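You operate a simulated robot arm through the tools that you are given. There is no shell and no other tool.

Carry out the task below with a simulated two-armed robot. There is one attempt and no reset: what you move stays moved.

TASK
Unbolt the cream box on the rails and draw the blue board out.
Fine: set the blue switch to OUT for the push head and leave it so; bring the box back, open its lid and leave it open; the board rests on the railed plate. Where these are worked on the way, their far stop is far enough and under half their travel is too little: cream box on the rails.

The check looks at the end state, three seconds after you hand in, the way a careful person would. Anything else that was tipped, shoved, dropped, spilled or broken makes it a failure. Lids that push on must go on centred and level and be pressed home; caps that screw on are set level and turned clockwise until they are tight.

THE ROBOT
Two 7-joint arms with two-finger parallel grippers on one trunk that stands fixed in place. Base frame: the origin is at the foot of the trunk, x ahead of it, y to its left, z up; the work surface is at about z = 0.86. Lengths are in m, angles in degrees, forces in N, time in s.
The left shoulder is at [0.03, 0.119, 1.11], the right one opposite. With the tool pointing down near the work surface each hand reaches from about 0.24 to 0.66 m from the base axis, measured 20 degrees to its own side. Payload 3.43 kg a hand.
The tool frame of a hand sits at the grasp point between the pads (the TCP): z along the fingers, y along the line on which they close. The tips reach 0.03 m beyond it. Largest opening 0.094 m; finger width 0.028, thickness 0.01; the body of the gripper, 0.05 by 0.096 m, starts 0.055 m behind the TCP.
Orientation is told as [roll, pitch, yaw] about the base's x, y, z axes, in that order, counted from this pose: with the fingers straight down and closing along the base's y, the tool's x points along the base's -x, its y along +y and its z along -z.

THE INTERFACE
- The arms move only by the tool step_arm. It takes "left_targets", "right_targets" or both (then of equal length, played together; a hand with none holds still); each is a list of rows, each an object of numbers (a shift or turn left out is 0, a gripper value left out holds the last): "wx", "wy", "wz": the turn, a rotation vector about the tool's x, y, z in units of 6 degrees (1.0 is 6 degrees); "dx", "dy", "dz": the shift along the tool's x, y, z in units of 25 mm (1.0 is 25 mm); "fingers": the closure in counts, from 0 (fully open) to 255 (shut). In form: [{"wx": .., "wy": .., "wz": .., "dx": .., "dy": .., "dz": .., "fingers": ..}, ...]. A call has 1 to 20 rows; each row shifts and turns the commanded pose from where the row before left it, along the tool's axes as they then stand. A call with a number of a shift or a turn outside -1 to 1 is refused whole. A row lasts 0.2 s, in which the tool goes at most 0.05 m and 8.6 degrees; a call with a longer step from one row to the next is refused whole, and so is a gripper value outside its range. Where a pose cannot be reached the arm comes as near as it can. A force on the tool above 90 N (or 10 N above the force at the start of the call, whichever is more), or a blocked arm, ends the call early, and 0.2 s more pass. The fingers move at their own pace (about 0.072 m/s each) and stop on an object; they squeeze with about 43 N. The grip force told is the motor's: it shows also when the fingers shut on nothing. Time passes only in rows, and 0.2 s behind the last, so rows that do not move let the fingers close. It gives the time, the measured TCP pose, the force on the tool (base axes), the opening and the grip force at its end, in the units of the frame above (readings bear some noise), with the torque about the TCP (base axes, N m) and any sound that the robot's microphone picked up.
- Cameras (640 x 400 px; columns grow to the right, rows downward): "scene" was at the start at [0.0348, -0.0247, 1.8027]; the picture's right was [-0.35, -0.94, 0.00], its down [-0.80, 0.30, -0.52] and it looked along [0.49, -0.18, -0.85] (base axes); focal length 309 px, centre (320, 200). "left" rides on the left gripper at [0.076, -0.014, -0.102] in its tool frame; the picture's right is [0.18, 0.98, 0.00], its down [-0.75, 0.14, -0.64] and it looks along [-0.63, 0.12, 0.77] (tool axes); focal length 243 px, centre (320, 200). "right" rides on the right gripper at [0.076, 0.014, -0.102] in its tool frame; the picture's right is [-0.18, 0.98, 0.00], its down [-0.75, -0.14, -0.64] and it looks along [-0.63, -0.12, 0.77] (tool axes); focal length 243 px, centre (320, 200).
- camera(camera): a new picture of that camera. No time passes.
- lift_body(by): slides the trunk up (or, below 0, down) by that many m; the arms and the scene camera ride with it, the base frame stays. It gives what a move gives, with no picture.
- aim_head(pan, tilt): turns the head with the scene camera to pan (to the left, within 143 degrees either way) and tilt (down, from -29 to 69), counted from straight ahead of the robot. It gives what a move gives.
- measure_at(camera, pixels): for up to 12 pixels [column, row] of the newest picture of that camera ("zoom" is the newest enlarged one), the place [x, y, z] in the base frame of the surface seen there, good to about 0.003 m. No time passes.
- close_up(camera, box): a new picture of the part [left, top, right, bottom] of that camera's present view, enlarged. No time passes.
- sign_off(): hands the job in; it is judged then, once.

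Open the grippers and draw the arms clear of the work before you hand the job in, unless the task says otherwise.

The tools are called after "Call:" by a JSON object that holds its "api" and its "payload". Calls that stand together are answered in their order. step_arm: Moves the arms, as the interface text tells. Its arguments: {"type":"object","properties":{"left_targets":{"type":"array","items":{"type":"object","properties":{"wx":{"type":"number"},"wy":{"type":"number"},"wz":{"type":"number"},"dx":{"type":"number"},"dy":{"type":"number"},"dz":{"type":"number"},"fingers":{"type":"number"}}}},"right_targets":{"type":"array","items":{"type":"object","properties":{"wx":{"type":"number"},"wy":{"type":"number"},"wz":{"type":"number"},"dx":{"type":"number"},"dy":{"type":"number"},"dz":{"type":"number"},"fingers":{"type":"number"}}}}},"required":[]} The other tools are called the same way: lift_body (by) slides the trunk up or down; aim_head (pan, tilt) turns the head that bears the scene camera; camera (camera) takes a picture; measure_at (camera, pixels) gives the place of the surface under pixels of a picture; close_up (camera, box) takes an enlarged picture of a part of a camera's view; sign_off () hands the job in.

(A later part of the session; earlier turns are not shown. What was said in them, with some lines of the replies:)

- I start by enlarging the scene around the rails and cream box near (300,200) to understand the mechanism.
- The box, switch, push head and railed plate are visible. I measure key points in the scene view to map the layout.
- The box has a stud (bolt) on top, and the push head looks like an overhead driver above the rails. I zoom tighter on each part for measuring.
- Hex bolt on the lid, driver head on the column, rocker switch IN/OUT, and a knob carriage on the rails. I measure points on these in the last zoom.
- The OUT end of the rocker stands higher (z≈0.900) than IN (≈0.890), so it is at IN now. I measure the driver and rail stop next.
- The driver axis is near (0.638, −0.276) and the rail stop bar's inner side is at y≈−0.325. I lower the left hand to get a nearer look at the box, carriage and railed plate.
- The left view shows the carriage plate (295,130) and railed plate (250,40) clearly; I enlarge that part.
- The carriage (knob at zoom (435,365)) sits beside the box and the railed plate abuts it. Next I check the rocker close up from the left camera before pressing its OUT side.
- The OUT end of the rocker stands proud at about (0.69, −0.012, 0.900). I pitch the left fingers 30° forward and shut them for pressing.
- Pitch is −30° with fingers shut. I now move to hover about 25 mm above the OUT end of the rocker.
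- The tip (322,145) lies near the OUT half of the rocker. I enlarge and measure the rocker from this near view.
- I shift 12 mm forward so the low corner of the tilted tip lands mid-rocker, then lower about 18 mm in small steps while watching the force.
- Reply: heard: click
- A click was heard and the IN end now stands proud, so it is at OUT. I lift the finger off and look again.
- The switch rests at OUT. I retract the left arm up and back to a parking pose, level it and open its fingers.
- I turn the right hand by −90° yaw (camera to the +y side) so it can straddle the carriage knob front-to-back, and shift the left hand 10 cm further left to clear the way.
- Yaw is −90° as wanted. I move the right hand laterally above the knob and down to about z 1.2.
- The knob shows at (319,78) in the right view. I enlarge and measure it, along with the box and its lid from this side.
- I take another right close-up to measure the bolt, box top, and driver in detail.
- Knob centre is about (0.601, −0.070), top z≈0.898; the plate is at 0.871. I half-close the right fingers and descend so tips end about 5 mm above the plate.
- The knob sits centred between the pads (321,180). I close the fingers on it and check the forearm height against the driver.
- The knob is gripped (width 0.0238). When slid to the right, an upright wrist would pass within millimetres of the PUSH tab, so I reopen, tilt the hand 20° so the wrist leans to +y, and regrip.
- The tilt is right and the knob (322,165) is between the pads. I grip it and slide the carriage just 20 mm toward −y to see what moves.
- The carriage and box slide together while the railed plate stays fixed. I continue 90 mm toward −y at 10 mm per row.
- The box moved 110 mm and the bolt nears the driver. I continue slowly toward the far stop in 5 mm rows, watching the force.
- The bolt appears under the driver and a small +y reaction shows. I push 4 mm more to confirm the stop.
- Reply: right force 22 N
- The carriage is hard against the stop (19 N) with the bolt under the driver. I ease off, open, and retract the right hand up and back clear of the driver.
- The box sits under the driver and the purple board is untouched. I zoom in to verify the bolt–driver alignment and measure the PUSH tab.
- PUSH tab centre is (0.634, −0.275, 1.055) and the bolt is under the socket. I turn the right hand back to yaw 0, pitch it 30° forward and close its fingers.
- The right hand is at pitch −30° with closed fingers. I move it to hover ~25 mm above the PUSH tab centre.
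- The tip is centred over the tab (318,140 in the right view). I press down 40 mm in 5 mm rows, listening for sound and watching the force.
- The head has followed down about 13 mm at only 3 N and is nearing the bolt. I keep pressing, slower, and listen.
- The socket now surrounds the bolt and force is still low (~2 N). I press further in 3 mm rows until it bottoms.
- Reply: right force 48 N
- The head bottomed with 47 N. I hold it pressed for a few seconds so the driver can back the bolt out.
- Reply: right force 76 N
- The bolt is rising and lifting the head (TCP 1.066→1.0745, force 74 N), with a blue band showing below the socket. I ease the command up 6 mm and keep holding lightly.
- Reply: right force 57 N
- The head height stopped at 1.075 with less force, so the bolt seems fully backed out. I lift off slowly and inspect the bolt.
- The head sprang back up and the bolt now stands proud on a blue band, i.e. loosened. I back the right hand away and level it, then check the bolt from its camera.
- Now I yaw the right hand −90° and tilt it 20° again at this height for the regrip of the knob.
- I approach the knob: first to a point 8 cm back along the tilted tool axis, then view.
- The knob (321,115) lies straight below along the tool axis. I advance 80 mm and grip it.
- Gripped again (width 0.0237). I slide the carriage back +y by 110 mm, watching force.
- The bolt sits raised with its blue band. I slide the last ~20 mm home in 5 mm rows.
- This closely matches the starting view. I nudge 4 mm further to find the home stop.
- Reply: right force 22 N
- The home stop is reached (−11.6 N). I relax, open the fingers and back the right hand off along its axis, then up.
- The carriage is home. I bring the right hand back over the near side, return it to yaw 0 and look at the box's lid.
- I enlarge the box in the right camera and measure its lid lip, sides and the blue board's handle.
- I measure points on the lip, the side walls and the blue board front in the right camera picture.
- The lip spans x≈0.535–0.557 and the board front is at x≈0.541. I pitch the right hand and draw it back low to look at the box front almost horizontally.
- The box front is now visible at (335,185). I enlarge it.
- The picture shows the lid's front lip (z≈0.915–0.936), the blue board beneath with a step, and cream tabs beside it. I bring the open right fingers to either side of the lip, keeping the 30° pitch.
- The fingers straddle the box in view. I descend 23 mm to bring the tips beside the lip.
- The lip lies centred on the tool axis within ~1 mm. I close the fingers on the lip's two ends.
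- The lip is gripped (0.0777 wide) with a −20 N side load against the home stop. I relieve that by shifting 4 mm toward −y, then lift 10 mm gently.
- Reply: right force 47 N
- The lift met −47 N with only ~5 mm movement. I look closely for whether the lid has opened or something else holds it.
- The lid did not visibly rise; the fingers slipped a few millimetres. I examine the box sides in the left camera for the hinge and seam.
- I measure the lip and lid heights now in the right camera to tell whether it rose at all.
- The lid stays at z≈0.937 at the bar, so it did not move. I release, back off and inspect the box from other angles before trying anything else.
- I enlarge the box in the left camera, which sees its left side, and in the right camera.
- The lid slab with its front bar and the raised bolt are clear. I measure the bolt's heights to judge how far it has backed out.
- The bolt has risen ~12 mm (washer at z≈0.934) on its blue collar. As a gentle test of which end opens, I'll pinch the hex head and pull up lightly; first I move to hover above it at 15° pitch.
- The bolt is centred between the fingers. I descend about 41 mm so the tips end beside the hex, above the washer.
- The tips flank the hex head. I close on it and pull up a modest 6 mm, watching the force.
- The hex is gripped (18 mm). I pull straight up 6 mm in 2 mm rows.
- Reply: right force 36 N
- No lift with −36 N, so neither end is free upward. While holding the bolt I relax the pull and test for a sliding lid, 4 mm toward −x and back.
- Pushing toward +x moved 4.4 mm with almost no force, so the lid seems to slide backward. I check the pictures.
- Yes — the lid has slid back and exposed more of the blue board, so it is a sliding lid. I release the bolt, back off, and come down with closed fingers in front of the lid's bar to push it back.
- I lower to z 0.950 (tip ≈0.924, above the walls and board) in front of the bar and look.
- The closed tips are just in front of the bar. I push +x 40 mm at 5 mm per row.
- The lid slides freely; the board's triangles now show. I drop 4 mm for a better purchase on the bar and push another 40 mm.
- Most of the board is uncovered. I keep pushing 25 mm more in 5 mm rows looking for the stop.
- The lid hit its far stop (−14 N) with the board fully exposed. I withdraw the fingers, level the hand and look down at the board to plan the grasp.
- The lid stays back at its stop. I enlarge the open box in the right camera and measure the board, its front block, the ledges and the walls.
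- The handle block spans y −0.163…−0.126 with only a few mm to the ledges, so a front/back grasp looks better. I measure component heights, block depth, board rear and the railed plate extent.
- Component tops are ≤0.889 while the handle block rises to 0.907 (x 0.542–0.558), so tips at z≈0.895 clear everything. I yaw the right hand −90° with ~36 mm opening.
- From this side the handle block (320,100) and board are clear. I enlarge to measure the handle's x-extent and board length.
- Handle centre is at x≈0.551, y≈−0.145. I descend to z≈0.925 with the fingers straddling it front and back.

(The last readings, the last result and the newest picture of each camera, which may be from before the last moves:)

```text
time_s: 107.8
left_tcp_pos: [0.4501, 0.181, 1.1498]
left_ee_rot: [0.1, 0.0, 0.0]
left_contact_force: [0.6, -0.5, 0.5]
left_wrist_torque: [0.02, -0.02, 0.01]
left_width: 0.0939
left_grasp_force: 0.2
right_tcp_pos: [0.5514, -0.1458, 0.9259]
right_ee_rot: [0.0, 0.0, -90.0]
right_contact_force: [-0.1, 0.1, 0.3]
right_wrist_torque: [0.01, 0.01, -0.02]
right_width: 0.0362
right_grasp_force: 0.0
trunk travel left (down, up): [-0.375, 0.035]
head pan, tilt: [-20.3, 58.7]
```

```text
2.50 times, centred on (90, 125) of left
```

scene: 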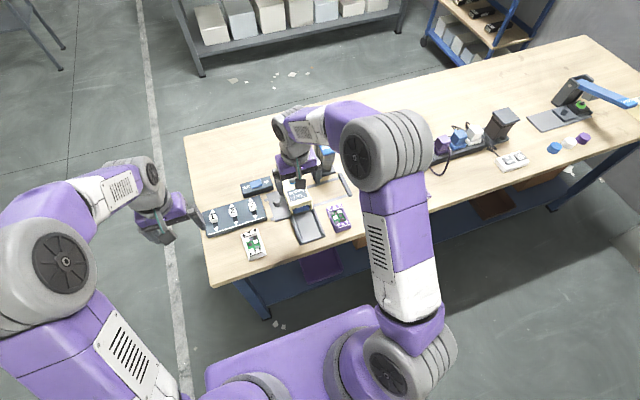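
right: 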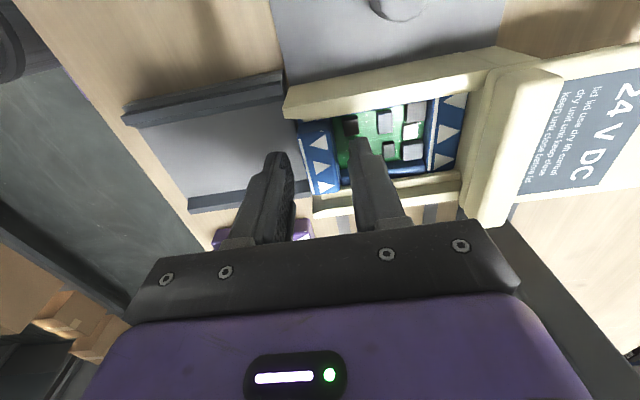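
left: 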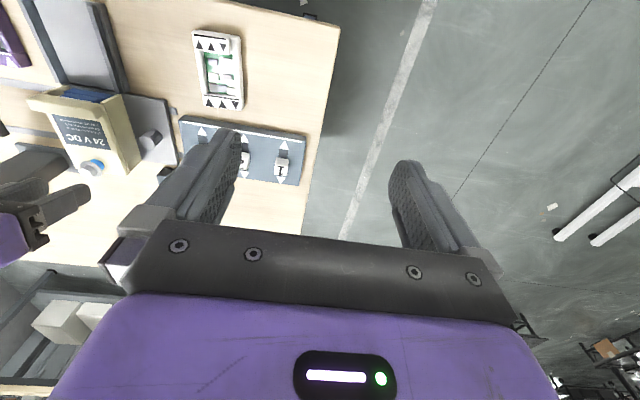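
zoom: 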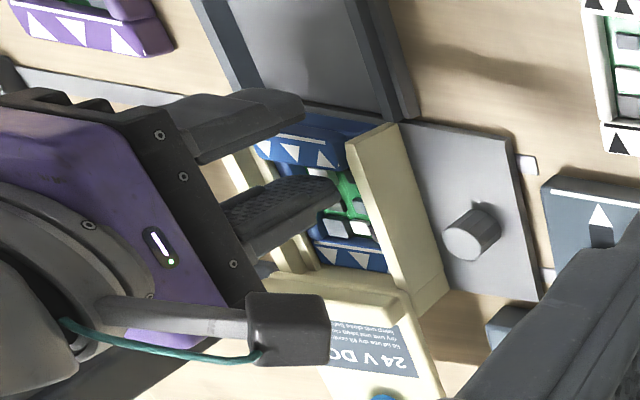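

The fingers are in front of and behind the handle block. I close on it.

Call:
{"api": "step_arm", "payload": {"right_targets": [{"fingers": 255}, {}, {}, {}]}}

Call:
{"api": "close_up", "payload": {"camera": "right", "box": [200, 50, 460, 230]}}

Call:
{"api": "close_up", "payload": {"camera": "left", "box": [0, 45, 180, 205]}}

```text
time_s: 108.8
left_tcp_pos: [0.4503, 0.1794, 1.15]
left_ee_rot: [-0.1, 0.0, -0.1]
left_contact_force: [-1.1, -0.8, 0.0]
left_wrist_torque: [-0.01, 0.02, 0.02]
left_width: 0.0938
left_grasp_force: 0.0
right_tcp_pos: [0.5517, -0.1466, 0.9253]
right_ee_rot: [0.0, 0.0, -90.0]
right_contact_force: [-0.1, 0.5, 0.5]
right_wrist_torque: [0.01, 0.04, 0.01]
right_width: 0.0183
right_grasp_force: 42.6
trunk travel left (down, up): [-0.375, 0.035]
head pan, tilt: [-20.3, 58.7]
```

```text
2.22 times, centred on (330, 140) of right
```

zoom: 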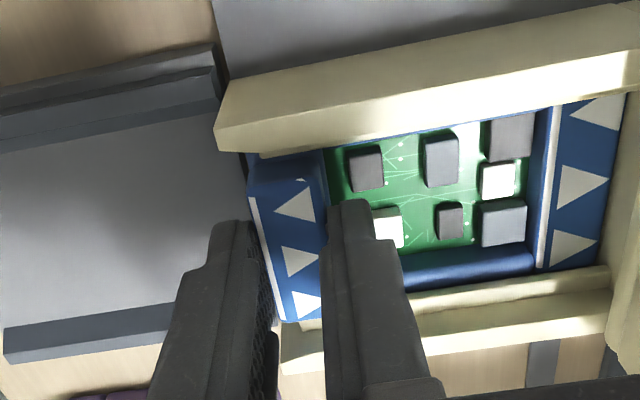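

```text
2.50 times, centred on (90, 125) of left
```

zoom: 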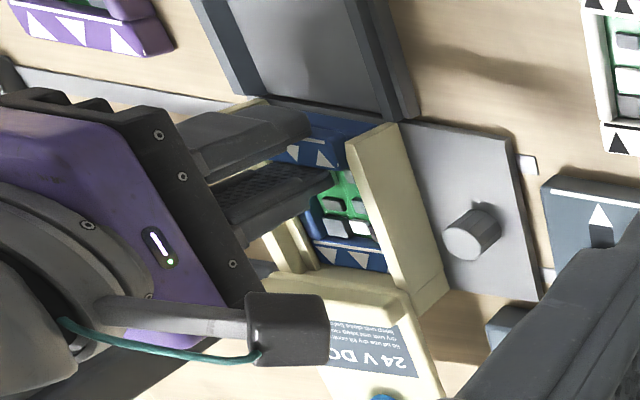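

The handle is gripped (18 mm). I draw it 15 mm toward −x first and watch the force.

Call:
{"api": "step_arm", "payload": {"right_targets": [{"dy": -0.2}, {"dy": -0.2}, {"dy": -0.2}, {}]}}

Call:
{"api": "close_up", "payload": {"camera": "right", "box": [200, 50, 460, 230]}}

Call:
{"api": "close_up", "payload": {"camera": "left", "box": [0, 45, 180, 205]}}

```text
time_s: 109.8
left_tcp_pos: [0.4497, 0.1791, 1.1495]
left_ee_rot: [0.0, 0.0, 0.0]
left_contact_force: [-0.4, -0.1, -0.2]
left_wrist_torque: [0.01, -0.01, 0.0]
left_width: 0.094
left_grasp_force: 0.1
right_tcp_pos: [0.5358, -0.1452, 0.9269]
right_ee_rot: [0.0, 0.0, -90.0]
right_contact_force: [-0.8, 0.6, 0.3]
right_wrist_torque: [0.04, 0.0, -0.01]
right_width: 0.018
right_grasp_force: 42.6
trunk travel left (down, up): [-0.375, 0.035]
head pan, tilt: [-20.3, 58.7]
```

```text
2.22 times, centred on (330, 140) of right
```

zoom: 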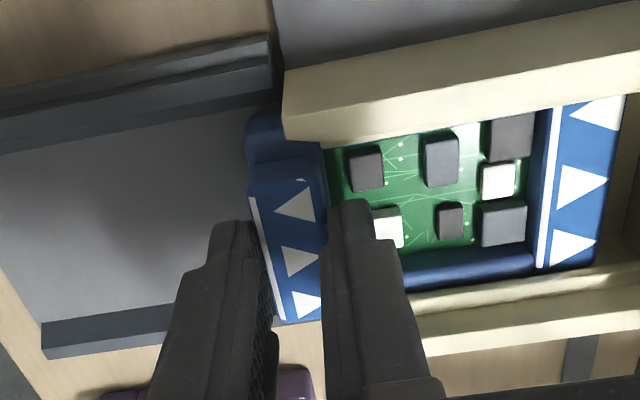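

```text
2.50 times, centred on (90, 125) of left
```

zoom: 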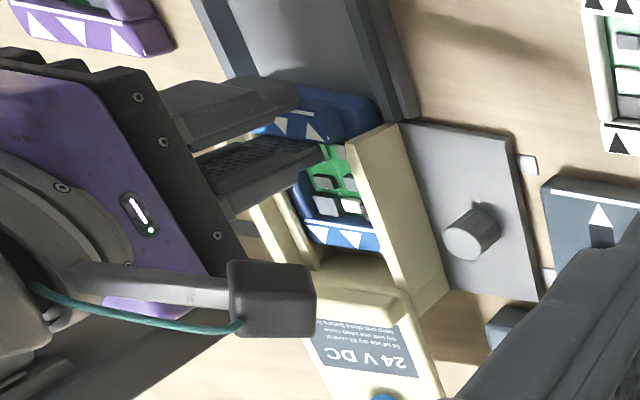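

The board follows with no resistance. I draw it another 60 mm at 5 mm per row.

Call:
{"api": "step_arm", "payload": {"right_targets": [{"dy": -0.2}, {"dy": -0.2}, {"dy": -0.2}, {"dy": -0.2}, {"dy": -0.2}, {"dy": -0.2}, {"dy": -0.2}, {"dy": -0.2}, {"dy": -0.2}, {"dy": -0.2}, {"dy": -0.2}, {"dy": -0.2}, {}]}}

Call:
{"api": "camera", "payload": {"camera": "right"}}

Call:
{"api": "close_up", "payload": {"camera": "left", "box": [0, 25, 180, 185]}}

```text
time_s: 112.6
left_tcp_pos: [0.4503, 0.1803, 1.1488]
left_ee_rot: [0.1, 0.0, -0.1]
left_contact_force: [-0.3, 0.4, 1.6]
left_wrist_torque: [-0.02, -0.02, -0.02]
left_width: 0.0942
left_grasp_force: 0.1
right_tcp_pos: [0.4751, -0.1457, 0.9262]
right_ee_rot: [0.1, 0.0, -90.0]
right_contact_force: [0.9, -0.5, 1.5]
right_wrist_torque: [0.05, -0.02, -0.03]
right_width: 0.0182
right_grasp_force: 43.0
trunk travel left (down, up): [-0.375, 0.035]
head pan, tilt: [-20.3, 58.7]
```

```text
taken
```

right: 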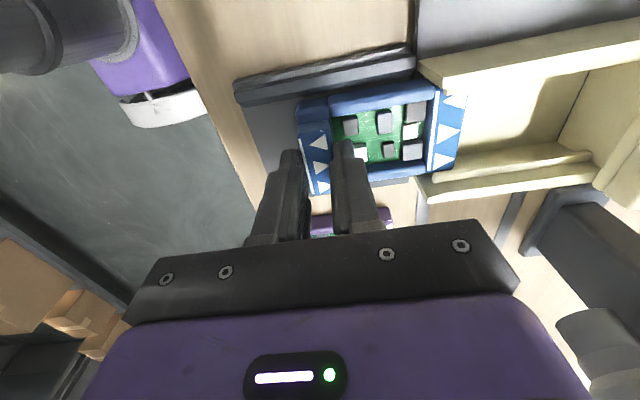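

```text
2.50 times, centred on (90, 105) of left
```

zoom: 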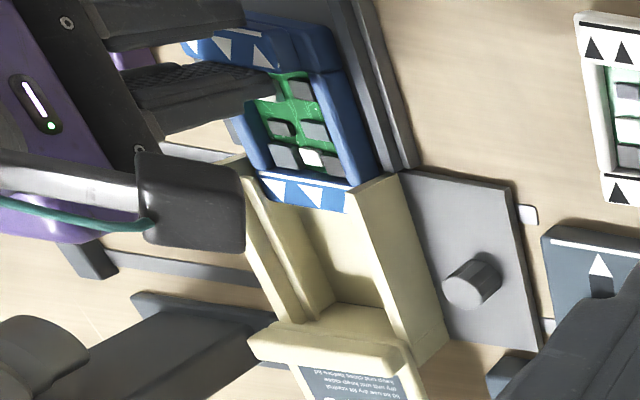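

The board is mostly out. I measure its ends and the plate's edges to set the remaining distance.

Call:
{"api": "close_up", "payload": {"camera": "right", "box": [220, 40, 500, 220]}}

Call:
{"api": "measure_at", "payload": {"camera": "zoom", "pixels": [[180, 135], [170, 160], [495, 105], [540, 120], [515, 270], [535, 130], [490, 60], [425, 65], [40, 120], [60, 140], [200, 330], [230, 150]]}}

```text
2.22 times, centred on (360, 130) of right
```

zoom: 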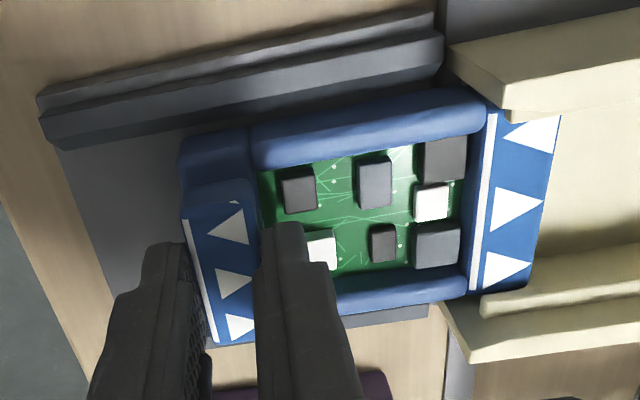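

```text
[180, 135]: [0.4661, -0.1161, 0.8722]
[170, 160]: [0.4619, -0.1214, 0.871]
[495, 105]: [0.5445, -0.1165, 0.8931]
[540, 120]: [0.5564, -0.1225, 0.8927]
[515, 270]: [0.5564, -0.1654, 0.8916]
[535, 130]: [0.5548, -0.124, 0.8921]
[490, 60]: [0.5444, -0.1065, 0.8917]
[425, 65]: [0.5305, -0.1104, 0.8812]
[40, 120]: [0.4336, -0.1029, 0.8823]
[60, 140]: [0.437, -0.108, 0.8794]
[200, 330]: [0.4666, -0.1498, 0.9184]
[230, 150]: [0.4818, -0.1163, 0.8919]
```

The board spans x 0.464–0.558 and the plate 0.434–0.535. I draw 27 mm more, which centres it on the plate.

Call:
{"api": "step_arm", "payload": {"right_targets": [{"dy": -0.2}, {"dy": -0.2}, {"dy": -0.2}, {"dy": -0.2}, {"dy": -0.2}, {"dy": -0.08}, {}]}}

Call:
{"api": "close_up", "payload": {"camera": "right", "box": [220, 40, 500, 220]}}

Call:
{"api": "measure_at", "payload": {"camera": "zoom", "pixels": [[540, 120], [535, 250], [180, 135], [170, 160], [130, 130], [560, 110], [490, 30], [560, 300], [60, 140], [230, 150]]}}

```text
time_s: 114.2
left_tcp_pos: [0.4509, 0.1789, 1.149]
left_ee_rot: [0.0, 0.2, 0.1]
left_contact_force: [-0.4, -0.2, -0.1]
left_wrist_torque: [0.03, -0.02, -0.02]
left_width: 0.0939
left_grasp_force: 0.0
right_tcp_pos: [0.4502, -0.1468, 0.9256]
right_ee_rot: [0.1, 0.0, -90.0]
right_contact_force: [1.3, 0.4, 3.4]
right_wrist_torque: [-0.01, -0.04, 0.06]
right_width: 0.0184
right_grasp_force: 43.6
trunk travel left (down, up): [-0.375, 0.035]
head pan, tilt: [-20.3, 58.7]
```

```text
2.22 times, centred on (360, 130) of right
```

zoom: 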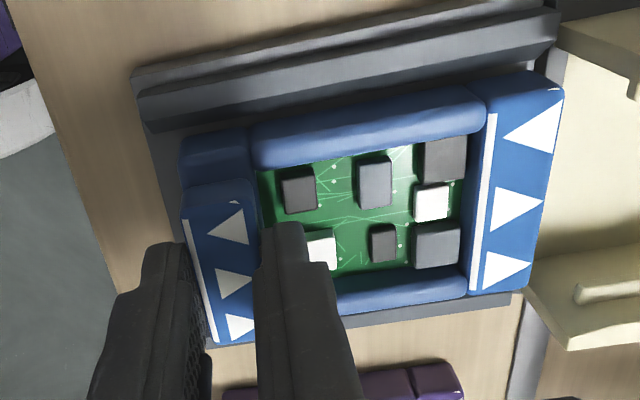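

```text
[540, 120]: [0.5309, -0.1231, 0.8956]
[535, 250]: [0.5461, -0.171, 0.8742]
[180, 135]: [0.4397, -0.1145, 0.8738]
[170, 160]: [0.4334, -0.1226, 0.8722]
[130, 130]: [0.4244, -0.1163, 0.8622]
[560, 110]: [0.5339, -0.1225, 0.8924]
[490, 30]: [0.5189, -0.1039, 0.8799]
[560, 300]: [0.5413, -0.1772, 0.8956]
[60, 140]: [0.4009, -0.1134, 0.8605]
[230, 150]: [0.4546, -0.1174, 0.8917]
```

The board now spans about 0.439–0.534 on the plate, just clear of the box front. I draw a final 3 mm, then open the fingers and rise straight up.

Call:
{"api": "step_arm", "payload": {"right_targets": [{"dy": -0.12}, {}, {"fingers": 157}, {}, {}, {"dz": -0.4}, {"dz": -0.8}, {"dz": -0.8}, {"dz": -0.8}, {"dz": -0.8}, {"dz": -0.8}, {}]}}

Call:
{"api": "camera", "payload": {"camera": "right"}}

Call:
{"api": "camera", "payload": {"camera": "scene"}}

```text
time_s: 116.8
left_tcp_pos: [0.4509, 0.1792, 1.1496]
left_ee_rot: [0.1, 0.0, 0.1]
left_contact_force: [-0.2, 0.1, -0.1]
left_wrist_torque: [-0.02, 0.01, 0.02]
left_width: 0.094
left_grasp_force: 0.1
right_tcp_pos: [0.4473, -0.1441, 1.0358]
right_ee_rot: [-0.1, 0.1, -90.0]
right_contact_force: [0.0, -0.1, -0.6]
right_wrist_torque: [0.01, -0.02, 0.01]
right_width: 0.0357
right_grasp_force: 0.1
trunk travel left (down, up): [-0.375, 0.035]
head pan, tilt: [-20.3, 58.7]
```

```text
taken
```

right: 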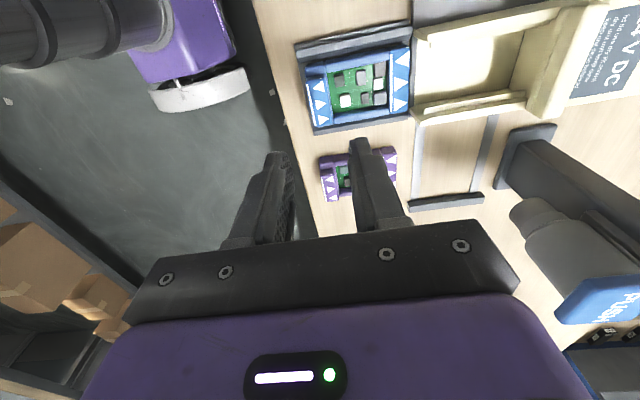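

```text
taken
```

scene: 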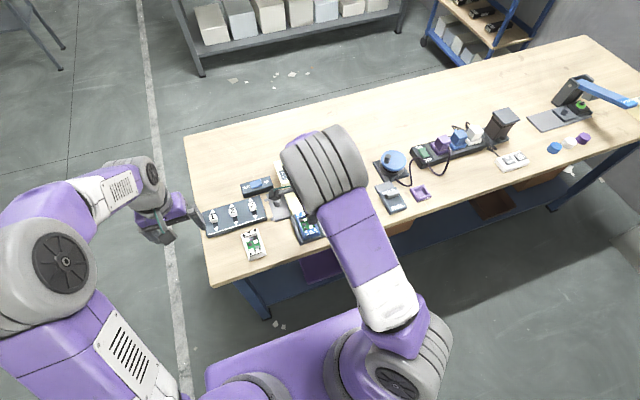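

The board rests on the plate. I raise the right arm and swing it to the right, out of the work area.

Call:
{"api": "step_arm", "payload": {"right_targets": [{"dz": -1}, {"dz": -1}, {"dz": -1}, {"dz": -1}, {"dx": -0.6, "dz": -0.9}, {"dx": -0.8, "dz": -0.8}, {"dx": -0.9, "dz": -0.8}, {"dx": -0.9, "dz": -0.8}, {"dx": -0.9, "dz": -0.8}, {"dx": -0.9, "dz": -0.8}, {"dx": -0.9}, {"dx": -0.9}, {"dx": -0.9}, {}]}}

Call:
{"api": "step_arm", "payload": {"right_targets": [{"wz": -1, "fingers": 0}, {"wz": -1}, {"wz": -1}, {"wz": -1}, {"wz": -1}, {"wz": -1}, {"wz": -1}, {"wz": -1}, {"wz": -1}, {"wz": -1}, {"wz": -1}, {"wz": -1}, {"wz": -1}, {"wz": -1}, {"wz": -1}, {}]}}

Call:
{"api": "camera", "payload": {"camera": "scene"}}

Call:
{"api": "camera", "payload": {"camera": "right"}}

Call:
{"api": "camera", "payload": {"camera": "left"}}

```text
time_s: 119.8
left_tcp_pos: [0.4515, 0.1815, 1.1493]
left_ee_rot: [0.0, 0.0, 0.0]
left_contact_force: [0.0, 0.2, 0.4]
left_wrist_torque: [-0.03, -0.01, -0.06]
left_width: 0.0941
left_grasp_force: 0.1
right_tcp_pos: [0.4453, -0.337, 1.2591]
right_ee_rot: [0.0, 0.0, -90.0]
right_contact_force: [-0.1, -0.4, -0.6]
right_wrist_torque: [-0.01, 0.02, 0.03]
right_width: 0.0359
right_grasp_force: 0.0
trunk travel left (down, up): [-0.375, 0.035]
head pan, tilt: [-20.3, 58.7]
```

```text
time_s: 123.2
left_tcp_pos: [0.4513, 0.1798, 1.1493]
left_ee_rot: [0.0, 0.0, -0.1]
left_contact_force: [-0.2, 0.1, 0.8]
left_wrist_torque: [-0.02, -0.02, -0.01]
left_width: 0.094
left_grasp_force: 0.2
right_tcp_pos: [0.4456, -0.3388, 1.2577]
right_ee_rot: [-0.1, 0.0, 0.1]
right_contact_force: [-0.7, -0.2, 0.2]
right_wrist_torque: [0.01, 0.03, 0.01]
right_width: 0.0942
right_grasp_force: 0.0
trunk travel left (down, up): [-0.375, 0.035]
head pan, tilt: [-20.3, 58.7]
```

```text
taken
```

scene: 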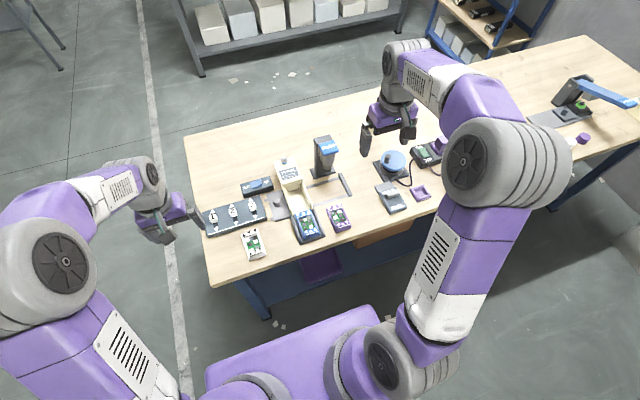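

```text
taken
```

right: 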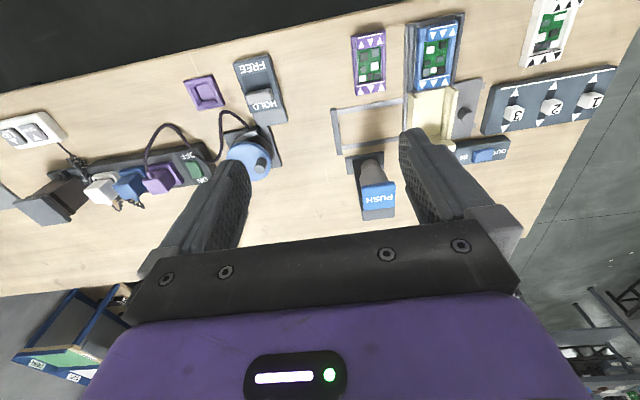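

```text
taken
```

left: 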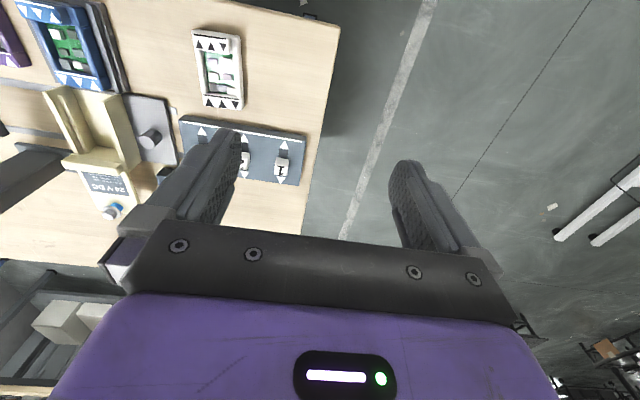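

Both arms are clear. I zoom in on the work to verify the switch, carriage, lid and board's final state.

Call:
{"api": "close_up", "payload": {"camera": "scene", "box": [190, 120, 390, 270]}}

Call:
{"api": "close_up", "payload": {"camera": "scene", "box": [265, 150, 345, 250]}}

Call:
{"api": "measure_at", "payload": {"camera": "zoom", "pixels": [[165, 215], [115, 205], [280, 260], [300, 385], [310, 372], [235, 355], [345, 315], [225, 150], [235, 260], [265, 240], [270, 320], [180, 110]]}}

```text
2.67 times, centred on (290, 195) of scene
```

zoom: 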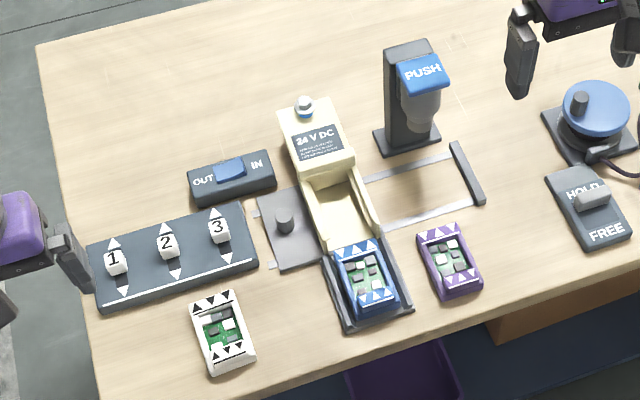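

```text
4.00 times, centred on (305, 200) of scene
```

zoom: 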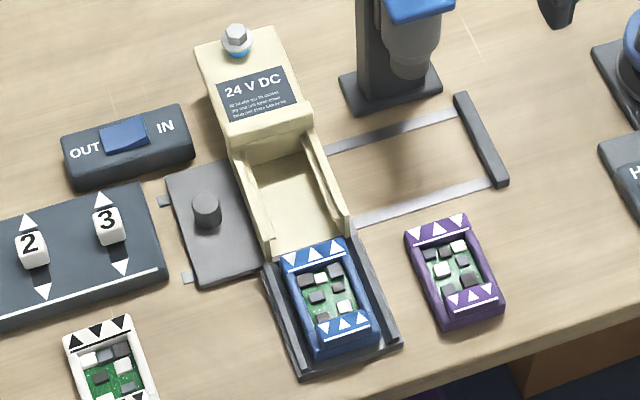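

```text
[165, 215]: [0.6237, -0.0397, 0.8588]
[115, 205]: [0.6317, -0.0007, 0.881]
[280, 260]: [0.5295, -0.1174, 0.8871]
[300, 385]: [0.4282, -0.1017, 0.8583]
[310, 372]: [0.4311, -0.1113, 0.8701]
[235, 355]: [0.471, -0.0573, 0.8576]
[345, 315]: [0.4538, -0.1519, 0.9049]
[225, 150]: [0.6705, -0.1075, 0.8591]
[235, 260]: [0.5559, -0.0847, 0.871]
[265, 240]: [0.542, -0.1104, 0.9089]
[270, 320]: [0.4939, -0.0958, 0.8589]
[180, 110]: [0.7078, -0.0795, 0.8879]
```

Everything looks right: board on the railed plate, lid back, bolt out. I check the switch rocker and carriage position once more.

Call:
{"api": "close_up", "payload": {"camera": "scene", "box": [235, 165, 300, 230]}}

Call:
{"api": "measure_at", "payload": {"camera": "zoom", "pixels": [[378, 212], [320, 185], [370, 340], [375, 250], [220, 110], [283, 95], [220, 135], [283, 125]]}}

Call:
{"api": "close_up", "payload": {"camera": "right", "box": [390, 10, 520, 170]}}

```text
6.15 times, centred on (268, 198) of scene
```

zoom: 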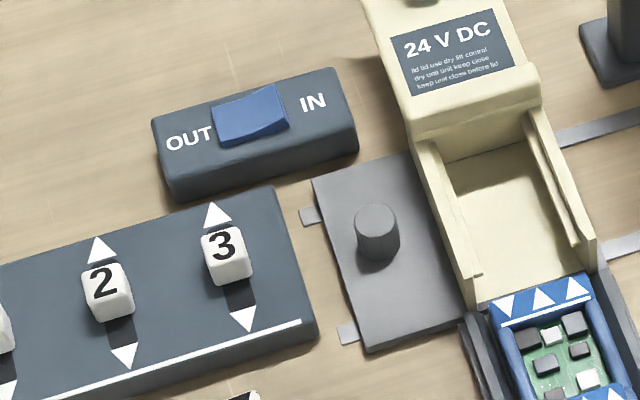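

```text
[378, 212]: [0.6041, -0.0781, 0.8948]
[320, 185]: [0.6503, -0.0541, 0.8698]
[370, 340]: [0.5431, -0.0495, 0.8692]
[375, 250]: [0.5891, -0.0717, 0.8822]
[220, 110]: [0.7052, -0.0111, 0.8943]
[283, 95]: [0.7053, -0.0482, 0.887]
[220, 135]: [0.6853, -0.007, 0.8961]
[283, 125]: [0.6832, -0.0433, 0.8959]
```

```text
2.50 times, centred on (455, 90) of right
```

zoom: 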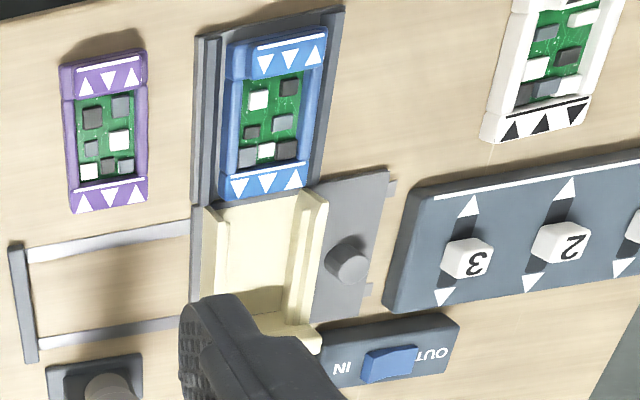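

The carriage is back at its original pixels, the rocker is on OUT, and the board lies flat between the rails. I raise the left hand a bit further clear before handing in.

Call:
{"api": "step_arm", "payload": {"left_targets": [{"dz": -0.8}, {"dz": -0.8}, {"dz": -0.8}, {"dz": -0.8}, {"dz": -0.8}, {}]}}

Call:
{"api": "camera", "payload": {"camera": "scene"}}

```text
time_s: 124.6
left_tcp_pos: [0.4494, 0.1807, 1.2514]
left_ee_rot: [0.0, 0.0, 0.0]
left_contact_force: [-0.5, -0.1, -0.5]
left_wrist_torque: [0.0, 0.01, -0.02]
left_width: 0.0938
left_grasp_force: 0.1
right_tcp_pos: [0.4461, -0.3382, 1.2576]
right_ee_rot: [0.0, 0.0, 0.0]
right_contact_force: [0.4, 0.2, 0.9]
right_wrist_torque: [0.0, -0.02, 0.02]
right_width: 0.0941
right_grasp_force: 0.0
trunk travel left (down, up): [-0.375, 0.035]
head pan, tilt: [-20.3, 58.7]
```

```text
taken
```

scene: 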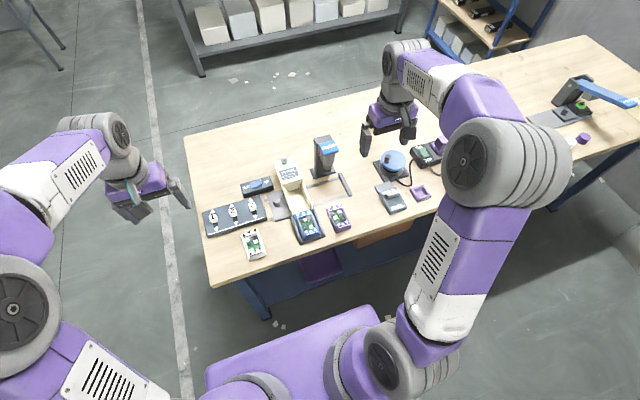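

Both arms are clear with grippers open, and the scene shows the switch at OUT, box home, lid open and the blue board on the railed plate. I hand the job in.

Call:
{"api": "sign_off", "payload": {}}

```text
The job is handed in.
```

The cream box is unbolted and the blue board is out, resting flat on the railed plate. The job is handed in; no result has come back.

- **Switch:** the blue switch is on OUT and was left there.
- **Box:** it went to its far stop under the push head, which backed the bolt out about 12 mm. It is now back at its starting position.
- **Lid:** it slides rather than hinges. It was pushed back to its far stop and left open.
- **Bolt:** it is still in the lid, standing up on its blue collar.

Before I found that the lid slides, I pulled up on it twice, once at the front bar and once at the bolt, with up to about 47 N. Nothing moved, and I saw no damage afterwards.

I saw nothing else on the bench disturbed. Both arms are clear of the work with their grippers open.
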